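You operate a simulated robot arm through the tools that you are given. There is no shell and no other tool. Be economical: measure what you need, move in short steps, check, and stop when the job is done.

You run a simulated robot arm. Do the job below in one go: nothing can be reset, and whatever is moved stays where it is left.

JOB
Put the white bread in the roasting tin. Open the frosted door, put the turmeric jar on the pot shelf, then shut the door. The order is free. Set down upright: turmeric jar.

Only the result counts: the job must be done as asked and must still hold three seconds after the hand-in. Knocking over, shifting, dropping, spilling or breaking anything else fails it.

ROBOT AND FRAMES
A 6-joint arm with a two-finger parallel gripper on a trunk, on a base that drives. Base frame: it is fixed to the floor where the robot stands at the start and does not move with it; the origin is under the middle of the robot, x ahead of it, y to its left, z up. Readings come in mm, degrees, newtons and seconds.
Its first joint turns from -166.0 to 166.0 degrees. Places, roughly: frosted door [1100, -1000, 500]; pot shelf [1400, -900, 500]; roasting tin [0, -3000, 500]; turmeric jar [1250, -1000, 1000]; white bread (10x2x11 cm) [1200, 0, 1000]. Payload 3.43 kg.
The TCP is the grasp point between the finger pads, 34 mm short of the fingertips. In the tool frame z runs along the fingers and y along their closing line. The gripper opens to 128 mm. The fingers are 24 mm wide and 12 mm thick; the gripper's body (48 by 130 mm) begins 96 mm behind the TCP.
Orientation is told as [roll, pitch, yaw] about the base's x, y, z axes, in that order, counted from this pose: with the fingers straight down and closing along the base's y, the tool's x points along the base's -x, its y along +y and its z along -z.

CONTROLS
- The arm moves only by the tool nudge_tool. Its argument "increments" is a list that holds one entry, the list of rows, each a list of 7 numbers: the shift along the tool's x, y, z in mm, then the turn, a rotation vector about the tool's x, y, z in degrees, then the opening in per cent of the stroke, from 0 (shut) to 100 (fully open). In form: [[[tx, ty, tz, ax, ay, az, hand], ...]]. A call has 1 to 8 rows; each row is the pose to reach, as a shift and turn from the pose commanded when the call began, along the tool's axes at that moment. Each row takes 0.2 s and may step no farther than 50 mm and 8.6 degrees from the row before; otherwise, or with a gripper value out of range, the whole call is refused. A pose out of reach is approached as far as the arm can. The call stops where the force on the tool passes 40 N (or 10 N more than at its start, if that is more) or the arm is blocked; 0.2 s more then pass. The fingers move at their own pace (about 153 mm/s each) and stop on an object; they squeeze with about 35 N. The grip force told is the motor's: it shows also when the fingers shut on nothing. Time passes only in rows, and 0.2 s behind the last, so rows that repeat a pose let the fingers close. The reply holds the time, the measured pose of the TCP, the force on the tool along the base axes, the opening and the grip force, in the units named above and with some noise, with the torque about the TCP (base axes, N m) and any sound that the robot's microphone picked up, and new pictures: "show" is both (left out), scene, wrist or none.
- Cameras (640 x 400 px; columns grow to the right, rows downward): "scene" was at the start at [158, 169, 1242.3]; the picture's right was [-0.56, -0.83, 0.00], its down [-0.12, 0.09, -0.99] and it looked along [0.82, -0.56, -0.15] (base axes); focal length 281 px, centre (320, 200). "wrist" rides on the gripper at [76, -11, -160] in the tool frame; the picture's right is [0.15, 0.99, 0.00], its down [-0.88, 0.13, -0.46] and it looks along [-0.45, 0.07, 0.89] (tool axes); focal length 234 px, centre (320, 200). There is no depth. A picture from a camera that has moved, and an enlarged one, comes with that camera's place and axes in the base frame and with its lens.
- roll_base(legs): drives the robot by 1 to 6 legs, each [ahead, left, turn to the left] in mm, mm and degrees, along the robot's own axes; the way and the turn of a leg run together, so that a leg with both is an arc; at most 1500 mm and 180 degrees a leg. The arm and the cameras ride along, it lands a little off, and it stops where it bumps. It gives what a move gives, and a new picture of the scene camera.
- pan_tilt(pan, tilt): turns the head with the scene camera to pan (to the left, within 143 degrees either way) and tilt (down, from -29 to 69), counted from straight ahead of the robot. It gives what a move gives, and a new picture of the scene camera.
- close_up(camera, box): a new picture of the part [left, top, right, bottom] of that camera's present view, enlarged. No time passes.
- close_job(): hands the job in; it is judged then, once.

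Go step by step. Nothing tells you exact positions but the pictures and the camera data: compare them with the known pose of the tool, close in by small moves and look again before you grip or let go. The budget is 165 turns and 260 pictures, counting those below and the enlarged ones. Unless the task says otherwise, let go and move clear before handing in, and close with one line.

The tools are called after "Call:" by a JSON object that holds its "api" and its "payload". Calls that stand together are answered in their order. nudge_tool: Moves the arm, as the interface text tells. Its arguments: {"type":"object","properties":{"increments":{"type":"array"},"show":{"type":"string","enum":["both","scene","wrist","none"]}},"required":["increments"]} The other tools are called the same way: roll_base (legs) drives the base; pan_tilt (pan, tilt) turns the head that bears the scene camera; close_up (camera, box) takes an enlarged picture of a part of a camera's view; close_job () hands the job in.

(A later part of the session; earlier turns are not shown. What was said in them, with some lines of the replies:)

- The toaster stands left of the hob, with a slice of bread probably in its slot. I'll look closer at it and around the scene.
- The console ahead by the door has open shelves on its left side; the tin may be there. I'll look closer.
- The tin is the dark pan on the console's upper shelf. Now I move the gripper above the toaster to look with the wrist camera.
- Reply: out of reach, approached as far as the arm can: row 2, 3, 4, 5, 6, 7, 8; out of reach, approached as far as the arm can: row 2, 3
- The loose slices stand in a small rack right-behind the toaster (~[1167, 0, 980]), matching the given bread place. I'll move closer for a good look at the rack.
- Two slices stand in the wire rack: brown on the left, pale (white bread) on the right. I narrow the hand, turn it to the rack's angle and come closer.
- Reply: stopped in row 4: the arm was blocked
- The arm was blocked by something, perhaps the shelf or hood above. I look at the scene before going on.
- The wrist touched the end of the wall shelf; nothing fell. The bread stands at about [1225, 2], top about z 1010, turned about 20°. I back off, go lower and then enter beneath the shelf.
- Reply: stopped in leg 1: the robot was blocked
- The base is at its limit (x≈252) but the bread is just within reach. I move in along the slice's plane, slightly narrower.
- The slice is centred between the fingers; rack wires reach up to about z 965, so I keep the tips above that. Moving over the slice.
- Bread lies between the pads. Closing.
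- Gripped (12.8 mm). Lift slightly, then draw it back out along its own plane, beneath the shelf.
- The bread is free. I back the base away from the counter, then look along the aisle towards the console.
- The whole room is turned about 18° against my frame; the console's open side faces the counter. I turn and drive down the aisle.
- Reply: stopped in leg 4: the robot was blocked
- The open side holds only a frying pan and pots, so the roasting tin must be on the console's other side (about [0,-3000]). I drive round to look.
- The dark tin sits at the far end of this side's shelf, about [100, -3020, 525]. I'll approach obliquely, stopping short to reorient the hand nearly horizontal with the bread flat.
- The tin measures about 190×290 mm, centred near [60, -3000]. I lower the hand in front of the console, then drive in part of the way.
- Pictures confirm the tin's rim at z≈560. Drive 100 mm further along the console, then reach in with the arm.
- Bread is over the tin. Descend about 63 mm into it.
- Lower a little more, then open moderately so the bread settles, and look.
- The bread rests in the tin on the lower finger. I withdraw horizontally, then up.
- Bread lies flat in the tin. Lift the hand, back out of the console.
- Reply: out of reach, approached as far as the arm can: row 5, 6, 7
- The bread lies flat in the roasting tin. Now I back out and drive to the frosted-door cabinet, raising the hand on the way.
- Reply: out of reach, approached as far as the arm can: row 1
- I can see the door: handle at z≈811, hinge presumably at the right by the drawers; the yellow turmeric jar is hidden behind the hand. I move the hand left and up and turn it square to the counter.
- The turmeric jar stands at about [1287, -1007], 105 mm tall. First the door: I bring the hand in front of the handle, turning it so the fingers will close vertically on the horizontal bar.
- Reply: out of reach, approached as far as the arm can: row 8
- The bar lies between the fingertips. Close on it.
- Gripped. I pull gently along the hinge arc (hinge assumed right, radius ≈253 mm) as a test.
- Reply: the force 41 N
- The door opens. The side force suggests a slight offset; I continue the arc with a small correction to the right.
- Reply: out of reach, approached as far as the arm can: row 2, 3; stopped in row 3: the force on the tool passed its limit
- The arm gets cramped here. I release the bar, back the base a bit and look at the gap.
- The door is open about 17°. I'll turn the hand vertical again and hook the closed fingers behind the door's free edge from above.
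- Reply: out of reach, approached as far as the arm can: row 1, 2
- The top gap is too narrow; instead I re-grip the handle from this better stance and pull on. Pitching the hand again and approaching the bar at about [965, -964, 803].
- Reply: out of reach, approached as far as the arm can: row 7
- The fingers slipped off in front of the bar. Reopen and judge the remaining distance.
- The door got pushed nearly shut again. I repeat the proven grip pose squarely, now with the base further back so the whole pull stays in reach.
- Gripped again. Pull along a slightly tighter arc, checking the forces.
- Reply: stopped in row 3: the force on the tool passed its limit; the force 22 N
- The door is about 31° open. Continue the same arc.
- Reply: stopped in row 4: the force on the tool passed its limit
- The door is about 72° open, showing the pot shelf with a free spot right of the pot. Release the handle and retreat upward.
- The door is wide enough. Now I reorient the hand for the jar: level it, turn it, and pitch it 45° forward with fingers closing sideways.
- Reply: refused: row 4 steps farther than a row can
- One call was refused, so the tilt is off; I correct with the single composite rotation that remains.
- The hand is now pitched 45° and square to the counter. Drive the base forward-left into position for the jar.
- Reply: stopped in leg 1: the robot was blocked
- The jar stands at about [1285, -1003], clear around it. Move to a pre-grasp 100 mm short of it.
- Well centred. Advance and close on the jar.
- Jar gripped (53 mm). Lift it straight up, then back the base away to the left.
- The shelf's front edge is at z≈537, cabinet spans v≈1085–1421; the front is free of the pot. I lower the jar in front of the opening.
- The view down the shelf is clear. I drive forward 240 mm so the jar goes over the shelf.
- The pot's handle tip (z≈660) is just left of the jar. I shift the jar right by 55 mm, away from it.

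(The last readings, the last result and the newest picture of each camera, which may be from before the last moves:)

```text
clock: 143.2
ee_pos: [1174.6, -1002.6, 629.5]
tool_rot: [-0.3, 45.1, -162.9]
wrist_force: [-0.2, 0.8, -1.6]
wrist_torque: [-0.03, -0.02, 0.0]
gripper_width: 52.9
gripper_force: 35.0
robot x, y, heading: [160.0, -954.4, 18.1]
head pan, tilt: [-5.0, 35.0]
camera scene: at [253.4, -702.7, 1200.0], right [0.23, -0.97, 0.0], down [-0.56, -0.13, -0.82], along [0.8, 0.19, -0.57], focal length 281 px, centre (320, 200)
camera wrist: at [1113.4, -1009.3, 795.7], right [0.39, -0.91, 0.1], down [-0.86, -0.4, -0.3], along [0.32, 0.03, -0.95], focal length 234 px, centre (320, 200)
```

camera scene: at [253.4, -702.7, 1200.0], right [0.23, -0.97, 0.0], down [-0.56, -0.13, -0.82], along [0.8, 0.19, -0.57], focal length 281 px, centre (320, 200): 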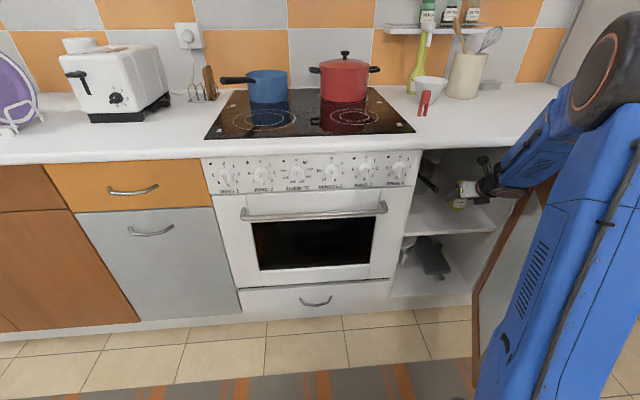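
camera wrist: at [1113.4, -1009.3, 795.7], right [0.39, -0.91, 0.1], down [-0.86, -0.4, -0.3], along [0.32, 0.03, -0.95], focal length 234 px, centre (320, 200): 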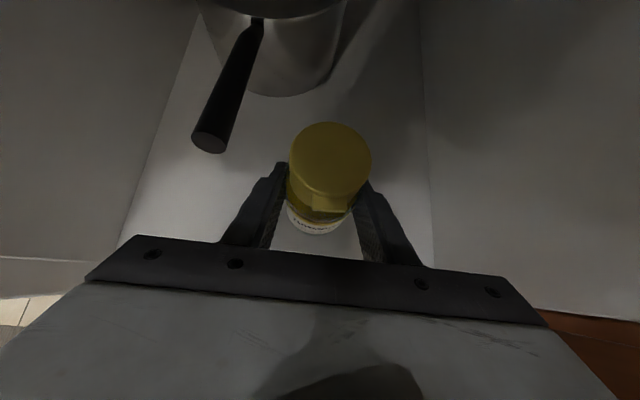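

Clear of the handle. Lower the jar, then by small steps until contact.

Call:
{"api": "nudge_tool", "payload": {"increments": [[[-12, 0, 12, 0, 0, 0, 25], [-25, 0, 25, 0, 0, 0, 25]]], "show": "none"}}

Call:
{"api": "nudge_tool", "payload": {"increments": [[[-2, 0, 2, 0, 0, 0, 25], [-4, 0, 4, 0, 0, 0, 25], [-6, 0, 6, 0, 0, 0, 25], [-8, 0, 8, 0, 0, 0, 25]]], "show": "both"}}

Call:
{"api": "close_up", "payload": {"camera": "scene", "box": [390, 140, 520, 250]}}

```text
clock: 143.8
ee_pos: [1174.9, -1003.9, 595.3]
tool_rot: [-0.1, 45.2, -163.0]
wrist_force: [0.5, 0.0, -1.2]
wrist_torque: [0.0, 0.02, 0.0]
gripper_width: 53.0
gripper_force: 34.6
robot x, y, heading: [155.7, -956.6, 18.3]
head pan, tilt: [-5.0, 35.0]
```

```text
clock: 144.8
ee_pos: [1173.1, -1003.3, 582.9]
tool_rot: [-0.2, 45.1, -163.0]
wrist_force: [0.8, -0.2, -2.0]
wrist_torque: [0.01, -0.01, 0.01]
gripper_width: 53.1
gripper_force: 35.2
robot x, y, heading: [162.5, -959.7, 18.0]
head pan, tilt: [-5.0, 35.0]
camera scene: at [253.6, -702.8, 1200.0], right [0.23, -0.97, 0.0], down [-0.56, -0.13, -0.82], along [0.8, 0.18, -0.57], focal length 281 px, centre (320, 200)
camera wrist: at [1111.8, -1010.4, 748.1], right [0.39, -0.91, 0.1], down [-0.86, -0.4, -0.3], along [0.32, 0.03, -0.95], focal length 234 px, centre (320, 200)
```

scene: 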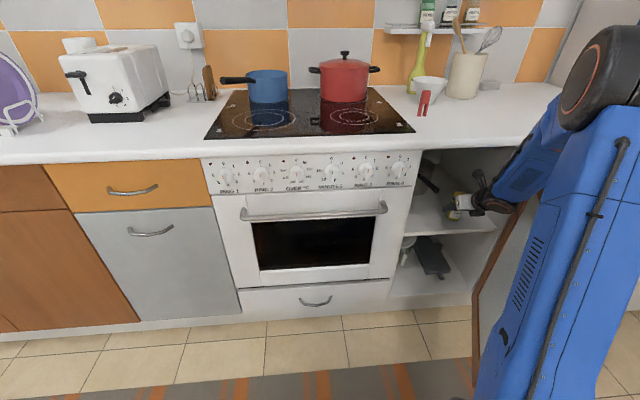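
wrist: 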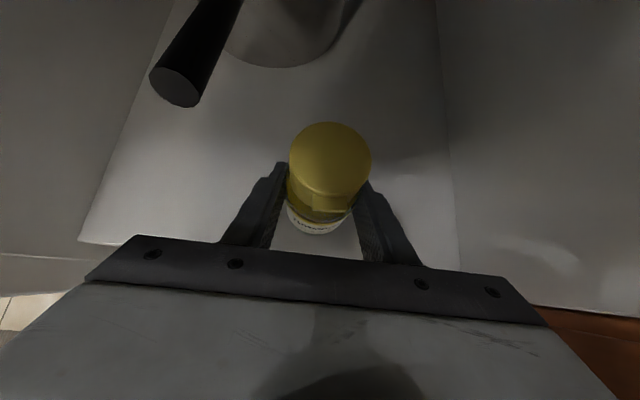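

```text
3.64 times, centred on (455, 195) of scene
camera zoom: at [253.6, -702.8, 1200.0], right [0.23, -0.97, 0.0], down [-0.56, -0.13, -0.82], along [0.8, 0.18, -0.57], focal length 1023 px, centre (-171, 218)
```

zoom: 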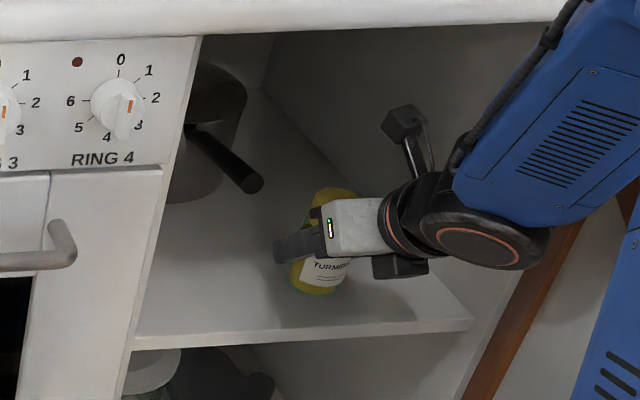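

Call:
{"api": "nudge_tool", "payload": {"increments": [[[-2, 0, 2, 0, 0, 0, 25], [-4, 0, 4, 0, 0, 0, 25], [-6, 0, 6, 0, 0, 0, 25], [-8, 0, 8, 0, 0, 0, 25], [-10, 0, 10, 0, 0, 0, 25], [-12, 0, 12, 0, 0, 0, 25], [-14, 0, 14, 0, 0, 0, 25], [-16, 0, 16, 0, 0, 0, 25]]], "show": "none"}}

Call:
{"api": "close_up", "payload": {"camera": "scene", "box": [390, 140, 520, 250]}}

```text
clock: 146.6
ee_pos: [1175.7, -1004.9, 563.0]
tool_rot: [-0.1, 45.3, -162.8]
wrist_force: [3.6, 3.3, 32.8]
wrist_torque: [0.07, -0.17, -0.24]
gripper_width: 53.3
gripper_force: 35.1
robot x, y, heading: [159.9, -957.9, 18.1]
head pan, tilt: [-5.0, 35.0]
```

```text
3.64 times, centred on (455, 195) of scene
camera zoom: at [252.3, -702.6, 1200.1], right [0.23, -0.97, 0.0], down [-0.56, -0.13, -0.82], along [0.8, 0.18, -0.57], focal length 1023 px, centre (-171, 218)
```

zoom: 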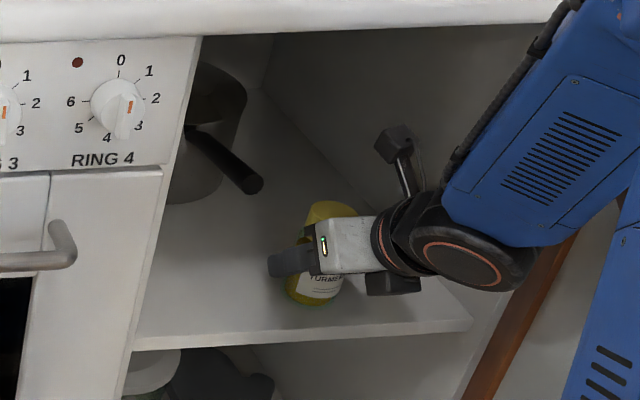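

Contact (33 N up). Ease up 2–3 mm, then open.

Call:
{"api": "nudge_tool", "payload": {"increments": [[[1.6, 0, -1.6, 0, 0, 0, 25], [1.6, 0, -1.6, 0, 0, 0, 25]]], "show": "none"}}

Call:
{"api": "nudge_tool", "payload": {"increments": [[[0, 0, 0, 0, 0, 0, 48], [0, 0, 0, 0, 0, 0, 60], [0, 0, 0, 0, 0, 0, 60]]], "show": "wrist"}}

```text
clock: 147.2
ee_pos: [1173.3, -1005.0, 562.7]
tool_rot: [-0.2, 45.1, -163.0]
wrist_force: [4.2, 2.4, 13.4]
wrist_torque: [0.05, -0.38, 0.04]
gripper_width: 52.9
gripper_force: 35.4
robot x, y, heading: [159.2, -960.3, 18.3]
head pan, tilt: [-5.0, 35.0]
```

```text
clock: 147.9
ee_pos: [1174.0, -1005.4, 561.8]
tool_rot: [-0.1, 45.2, -163.0]
wrist_force: [-0.2, -0.3, -0.4]
wrist_torque: [-0.01, -0.02, 0.0]
gripper_width: 76.8
gripper_force: 0.1
robot x, y, heading: [161.1, -958.3, 17.8]
head pan, tilt: [-5.0, 35.0]
camera wrist: at [1112.2, -1011.1, 728.5], right [0.39, -0.91, 0.1], down [-0.86, -0.4, -0.3], along [0.32, 0.03, -0.95], focal length 234 px, centre (320, 200)
```

wrist: 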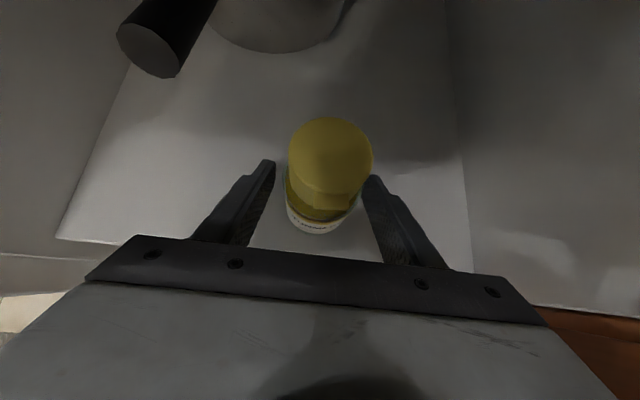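

The jar stands upright on the shelf. Retreat along the tool axis, then back the base off.

Call:
{"api": "nudge_tool", "payload": {"increments": [[[0, 0, -25, 0, 0, 0, 60], [0, 0, -50, 0, 0, 0, 60], [-10, 0, -80, 0, 0, 0, 60]]], "show": "wrist"}}

Call:
{"api": "roll_base", "payload": {"legs": [[-350, 0, 0]]}}

Call:
{"api": "close_up", "payload": {"camera": "scene", "box": [360, 80, 560, 340]}}

```text
clock: 148.8
ee_pos: [1113.4, -1021.8, 612.9]
tool_rot: [-0.3, 45.0, -162.9]
wrist_force: [0.5, 0.3, -0.3]
wrist_torque: [0.04, -0.04, -0.01]
gripper_width: 76.6
gripper_force: 0.1
robot x, y, heading: [157.0, -958.1, 18.2]
head pan, tilt: [-5.0, 35.0]
camera wrist: at [1052.4, -1028.4, 778.5], right [0.39, -0.91, 0.1], down [-0.86, -0.4, -0.3], along [0.32, 0.03, -0.95], focal length 234 px, centre (320, 200)
```

wrist: 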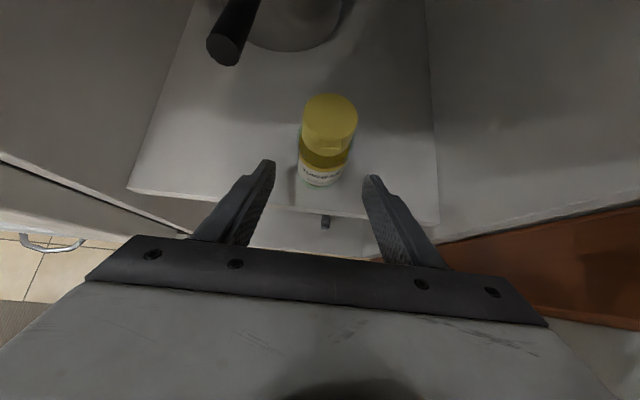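

```text
clock: 151.0
ee_pos: [779.2, -1128.1, 613.0]
tool_rot: [-0.2, 45.1, -162.7]
wrist_force: [0.4, 1.1, -0.3]
wrist_torque: [0.04, 0.0, -0.03]
gripper_width: 76.9
gripper_force: 0.1
robot x, y, heading: [-175.8, -1067.5, 18.4]
head pan, tilt: [-5.0, 35.0]
camera scene: at [-82.6, -812.4, 1200.0], right [0.23, -0.97, 0.0], down [-0.56, -0.13, -0.82], along [0.8, 0.19, -0.57], focal length 281 px, centre (320, 200)
```

scene: 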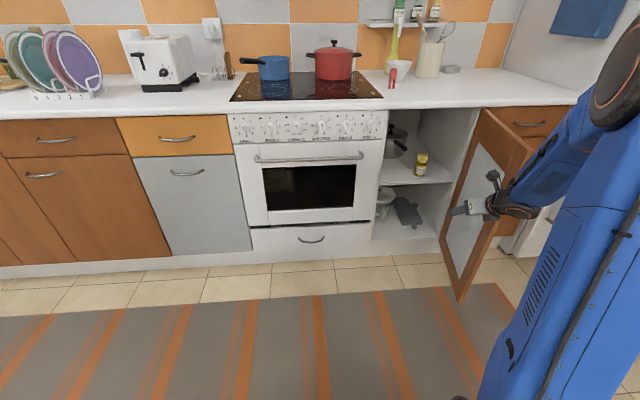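

```text
1.54 times, centred on (460, 210) of scene
camera zoom: at [-82.6, -812.4, 1200.0], right [0.23, -0.97, 0.0], down [-0.56, -0.13, -0.82], along [0.8, 0.19, -0.57], focal length 433 px, centre (105, 185)
```

zoom: 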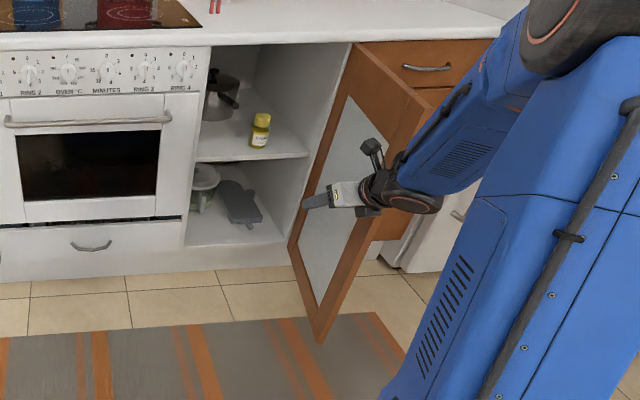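

The jar stands on the pot shelf. To shut the door I go round its free edge with a closed, lowered hand and push from outside.

Call:
{"api": "nudge_tool", "payload": {"increments": [[[-20, 0, 20, 0, 0, 0, 0], [-42, 0, 42, 0, 0, 0, 0], [-64, 0, 64, 0, 0, 0, 0]]], "show": "none"}}

Call:
{"api": "roll_base", "payload": {"legs": [[-190, 0, 0], [0, -225, 0]]}}

Call:
{"api": "nudge_tool", "payload": {"increments": [[[0, 0, 0, 0, 0, 0, 0]]], "show": "wrist"}}

```text
clock: 151.8
ee_pos: [778.1, -1129.5, 521.7]
tool_rot: [-0.2, 45.0, -162.6]
wrist_force: [-0.5, -0.3, -0.3]
wrist_torque: [-0.02, 0.0, -0.02]
gripper_width: 0.1
gripper_force: 33.3
robot x, y, heading: [-174.1, -1066.4, 18.2]
head pan, tilt: [-5.0, 35.0]
```

```text
clock: 154.7
ee_pos: [668.9, -1403.7, 522.0]
tool_rot: [-0.2, 45.1, -162.7]
wrist_force: [0.0, 0.2, -0.3]
wrist_torque: [-0.01, 0.0, -0.02]
gripper_width: 0.0
gripper_force: 32.8
robot x, y, heading: [-283.0, -1339.1, 18.3]
head pan, tilt: [-5.0, 35.0]
camera scene: at [-191.6, -1086.7, 1200.0], right [0.23, -0.97, 0.0], down [-0.56, -0.13, -0.82], along [0.8, 0.19, -0.57], focal length 281 px, centre (320, 200)
```

scene: 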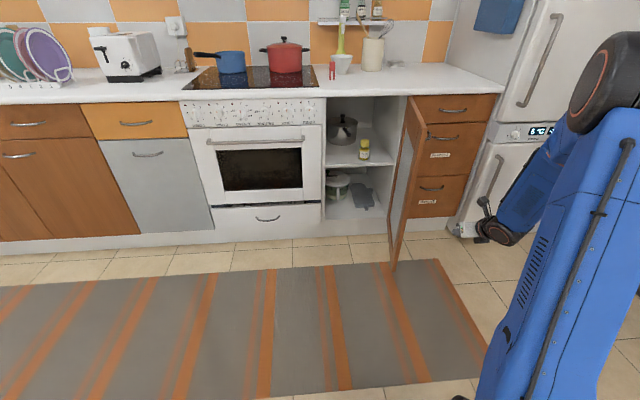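

```text
clock: 155.1
ee_pos: [667.9, -1404.7, 522.4]
tool_rot: [-0.1, 45.2, -162.8]
wrist_force: [0.2, -0.4, 0.6]
wrist_torque: [0.02, 0.02, 0.0]
gripper_width: 0.1
gripper_force: 33.3
robot x, y, heading: [-287.2, -1344.5, 18.3]
head pan, tilt: [-5.0, 35.0]
camera wrist: at [606.3, -1410.9, 688.9], right [0.39, -0.91, 0.1], down [-0.86, -0.41, -0.3], along [0.32, 0.03, -0.95], focal length 234 px, centre (320, 200)
```

wrist: 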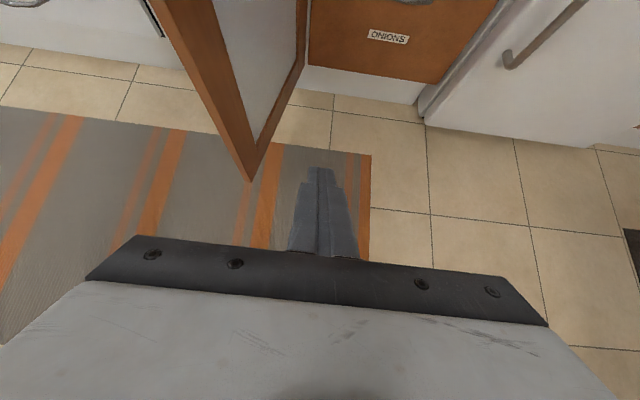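

The hand is right of the open door. Forward 180 mm, then push left.

Call:
{"api": "roll_base", "payload": {"legs": [[185, 0, 0], [0, 200, 0]]}}

Call:
{"api": "nudge_tool", "payload": {"increments": [[[0, 0, 0, 0, 0, 0, 0]]], "show": "wrist"}}

```text
clock: 157.8
ee_pos: [779.1, -1156.8, 522.3]
tool_rot: [-0.1, 45.2, -162.8]
wrist_force: [0.0, -1.5, 0.7]
wrist_torque: [0.01, -0.02, -0.02]
gripper_width: 0.0
gripper_force: 33.1
robot x, y, heading: [-172.8, -1092.1, 18.3]
head pan, tilt: [-5.0, 35.0]
camera scene: at [-79.9, -838.4, 1200.0], right [0.23, -0.97, 0.0], down [-0.56, -0.13, -0.82], along [0.8, 0.19, -0.57], focal length 281 px, centre (320, 200)
```

scene: 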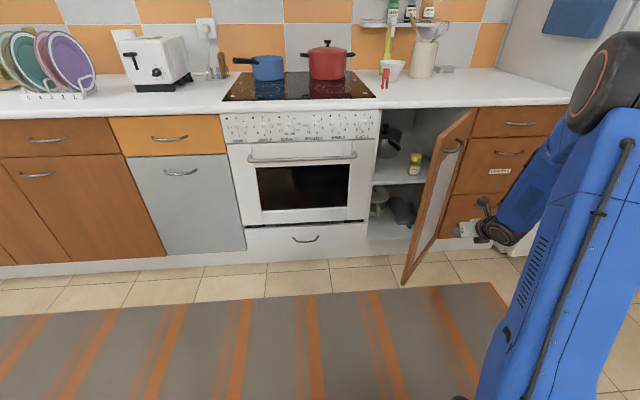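

```text
clock: 158.2
ee_pos: [778.3, -1156.2, 523.3]
tool_rot: [-0.1, 45.1, -162.8]
wrist_force: [-0.1, 0.3, -0.3]
wrist_torque: [-0.04, 0.02, -0.01]
gripper_width: 0.1
gripper_force: 32.7
robot x, y, heading: [-175.2, -1096.1, 18.4]
head pan, tilt: [-5.0, 35.0]
camera wrist: at [718.1, -1162.3, 688.9], right [0.39, -0.91, 0.1], down [-0.86, -0.41, -0.3], along [0.32, 0.03, -0.95], focal length 234 px, centre (320, 200)
```

wrist: 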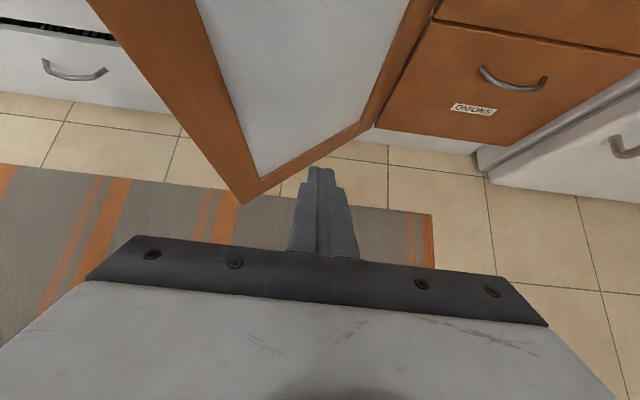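

The door follows. Push further left, then forward.

Call:
{"api": "roll_base", "payload": {"legs": [[0, 130, 0], [150, 0, 0]]}}

Call:
{"api": "nudge_tool", "payload": {"increments": [[[0, 0, 0, 0, 0, 0, 0]]], "show": "wrist"}}

```text
clock: 160.4
ee_pos: [883.0, -984.1, 522.7]
tool_rot: [-0.1, 45.1, -162.5]
wrist_force: [0.0, 0.7, 0.2]
wrist_torque: [0.02, -0.01, -0.01]
gripper_width: 0.2
gripper_force: 32.5
robot x, y, heading: [-70.9, -923.9, 18.3]
head pan, tilt: [-5.0, 35.0]
camera scene: at [21.9, -669.5, 1200.0], right [0.23, -0.97, 0.0], down [-0.56, -0.13, -0.82], along [0.8, 0.19, -0.57], focal length 281 px, centre (320, 200)
```

scene: 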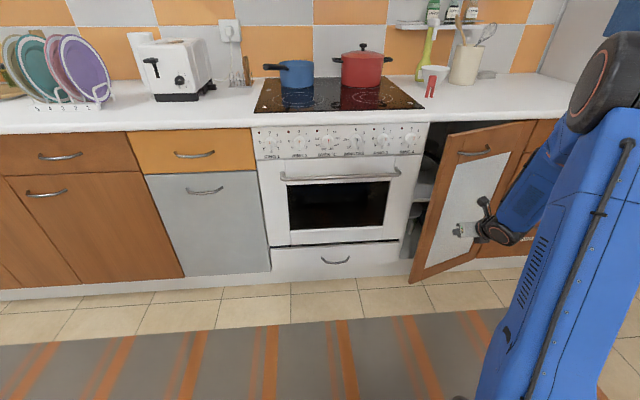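

```text
clock: 160.8
ee_pos: [883.2, -986.1, 522.7]
tool_rot: [-0.1, 45.1, -162.6]
wrist_force: [-0.5, -0.1, -0.1]
wrist_torque: [0.03, -0.03, -0.01]
gripper_width: 0.2
gripper_force: 33.0
robot x, y, heading: [-73.5, -926.5, 18.5]
head pan, tilt: [-5.0, 35.0]
camera wrist: at [820.9, -991.1, 688.9], right [0.4, -0.91, 0.1], down [-0.86, -0.41, -0.3], along [0.32, 0.03, -0.95], focal length 234 px, centre (320, 200)
```

wrist: 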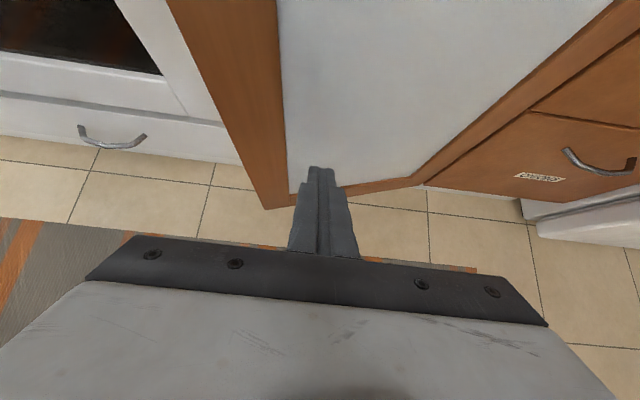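

Door about 30° open now. Push forward further, finishing with the arm under force limit.

Call:
{"api": "roll_base", "payload": {"legs": [[105, 25, 0]]}}

Call:
{"api": "nudge_tool", "payload": {"increments": [[[7, 0, 7, 0, 0, 0, 0], [14, 0, 14, 0, 0, 0, 0], [21, 0, 21, 0, 0, 0, 0], [28, 0, 28, 0, 0, 0, 0], [35, 0, 35, 0, 0, 0, 0], [42, 0, 42, 0, 0, 0, 0], [49, 0, 49, 0, 0, 0, 0]]], "show": "both"}}

```text
clock: 162.0
ee_pos: [974.6, -926.4, 523.3]
tool_rot: [0.0, 45.1, -162.7]
wrist_force: [0.8, 0.1, 0.3]
wrist_torque: [-0.03, 0.02, -0.01]
gripper_width: 0.1
gripper_force: 32.8
robot x, y, heading: [22.1, -868.2, 18.4]
head pan, tilt: [-5.0, 35.0]
camera scene: at [114.4, -612.4, 1200.0], right [0.23, -0.97, 0.0], down [-0.56, -0.13, -0.82], along [0.8, 0.19, -0.57], focal length 281 px, centre (320, 200)
```

scene: 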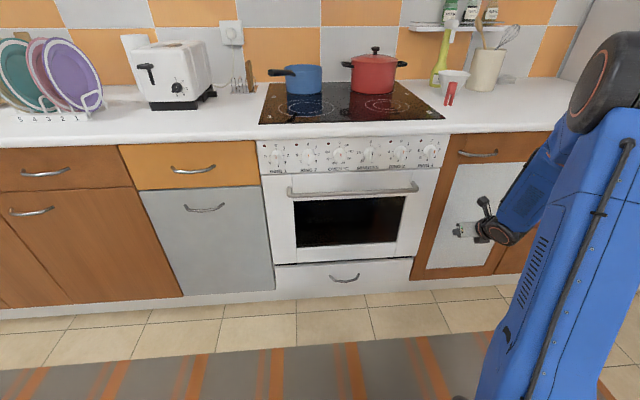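

```text
clock: 163.5
ee_pos: [1027.2, -909.9, 523.5]
tool_rot: [-0.1, 44.8, -162.8]
wrist_force: [-12.8, -4.2, 6.9]
wrist_torque: [0.03, 0.07, 0.06]
gripper_width: 0.1
gripper_force: 32.3
robot x, y, heading: [18.6, -864.4, 18.5]
head pan, tilt: [-5.0, 35.0]
stopped in row 7: the force on the tool passed its limit (the readings are from after the stop); the commanded pose is now the measured one
camera scene: at [113.5, -612.5, 1200.1], right [0.23, -0.97, 0.0], down [-0.56, -0.13, -0.82], along [0.8, 0.19, -0.57], focal length 281 px, centre (320, 200)
camera wrist: at [966.6, -916.8, 688.5], right [0.4, -0.91, 0.1], down [-0.86, -0.41, -0.3], along [0.31, 0.03, -0.95], focal length 234 px, centre (320, 200)
```

scene: 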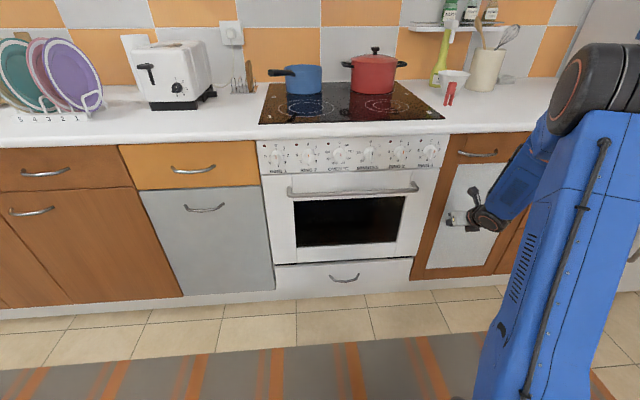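
wrist: 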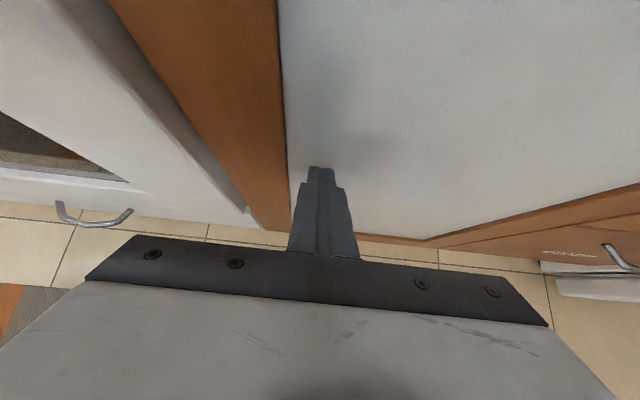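

Firm resistance: the door is shut. Retreat and verify.

Call:
{"api": "nudge_tool", "payload": {"increments": [[[-14, 0, -14, 0, 0, 0, 0], [-28, 0, -28, 0, 0, 0, 0], [-49, 0, -49, 0, 0, 0, 0]]], "show": "none"}}

Call:
{"api": "roll_base", "payload": {"legs": [[-300, 0, 0]]}}

Call:
{"api": "close_up", "payload": {"camera": "scene", "box": [340, 80, 500, 280]}}

Call:
{"api": "close_up", "payload": {"camera": "wrist", "box": [160, 0, 560, 200]}}

```text
clock: 164.3
ee_pos: [963.7, -930.8, 522.7]
tool_rot: [-0.1, 44.8, -162.5]
wrist_force: [0.7, -0.1, 0.3]
wrist_torque: [0.0, -0.02, 0.02]
gripper_width: 0.0
gripper_force: 33.0
robot x, y, heading: [20.5, -869.0, 18.6]
head pan, tilt: [-5.0, 35.0]
```

```text
clock: 166.3
ee_pos: [678.1, -1030.2, 522.5]
tool_rot: [-0.1, 44.8, -163.0]
wrist_force: [-0.2, -1.0, 0.7]
wrist_torque: [0.05, -0.05, -0.03]
gripper_width: 0.3
gripper_force: 33.1
robot x, y, heading: [-261.0, -960.9, 18.1]
head pan, tilt: [-5.0, 35.0]
camera scene: at [-168.9, -706.5, 1200.0], right [0.22, -0.97, 0.0], down [-0.56, -0.13, -0.82], along [0.8, 0.18, -0.57], focal length 281 px, centre (320, 200)
```

scene: 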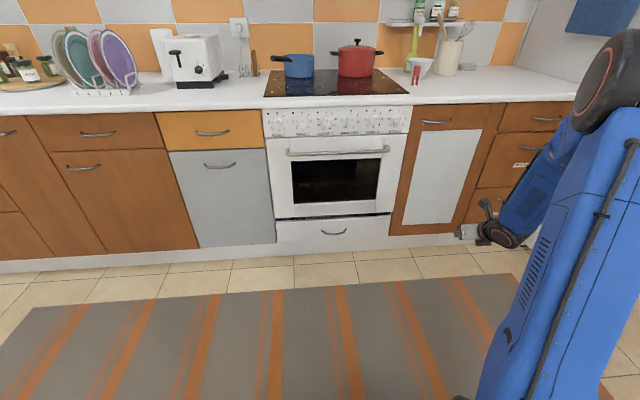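

```text
2.00 times, centred on (420, 180) of scene
camera zoom: at [-168.9, -706.5, 1200.0], right [0.22, -0.97, 0.0], down [-0.56, -0.13, -0.82], along [0.8, 0.18, -0.57], focal length 562 px, centre (120, 240)
```

zoom: 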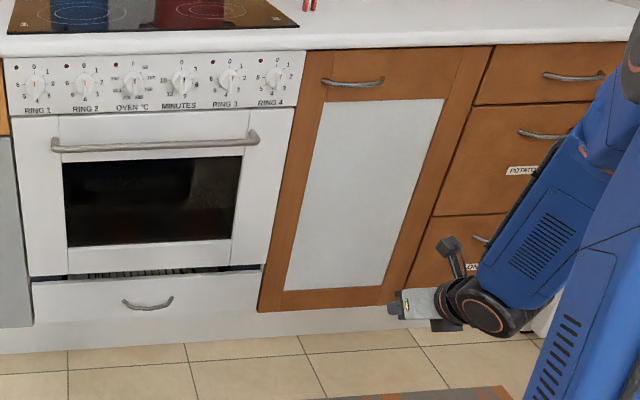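

```text
1.60 times, centred on (360, 100) of wrist
camera zoom: at [617.3, -1036.1, 688.9], right [0.39, -0.92, 0.1], down [-0.87, -0.4, -0.3], along [0.31, 0.03, -0.95], focal length 375 px, centre (256, 360)
```

zoom: 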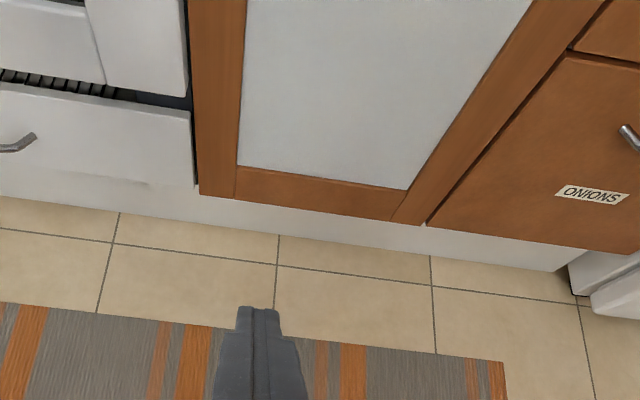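

The frosted door is flush and shut, the jar stands on the pot shelf inside, and the bread lies in the tin; the hand is clear. Handing in.

Call:
{"api": "close_job", "payload": {}}

```text
The job is handed in.
```

The job is handed in: the white bread lies flat in the roasting tin, the turmeric jar stands upright on the pot shelf, and the frosted door is shut.
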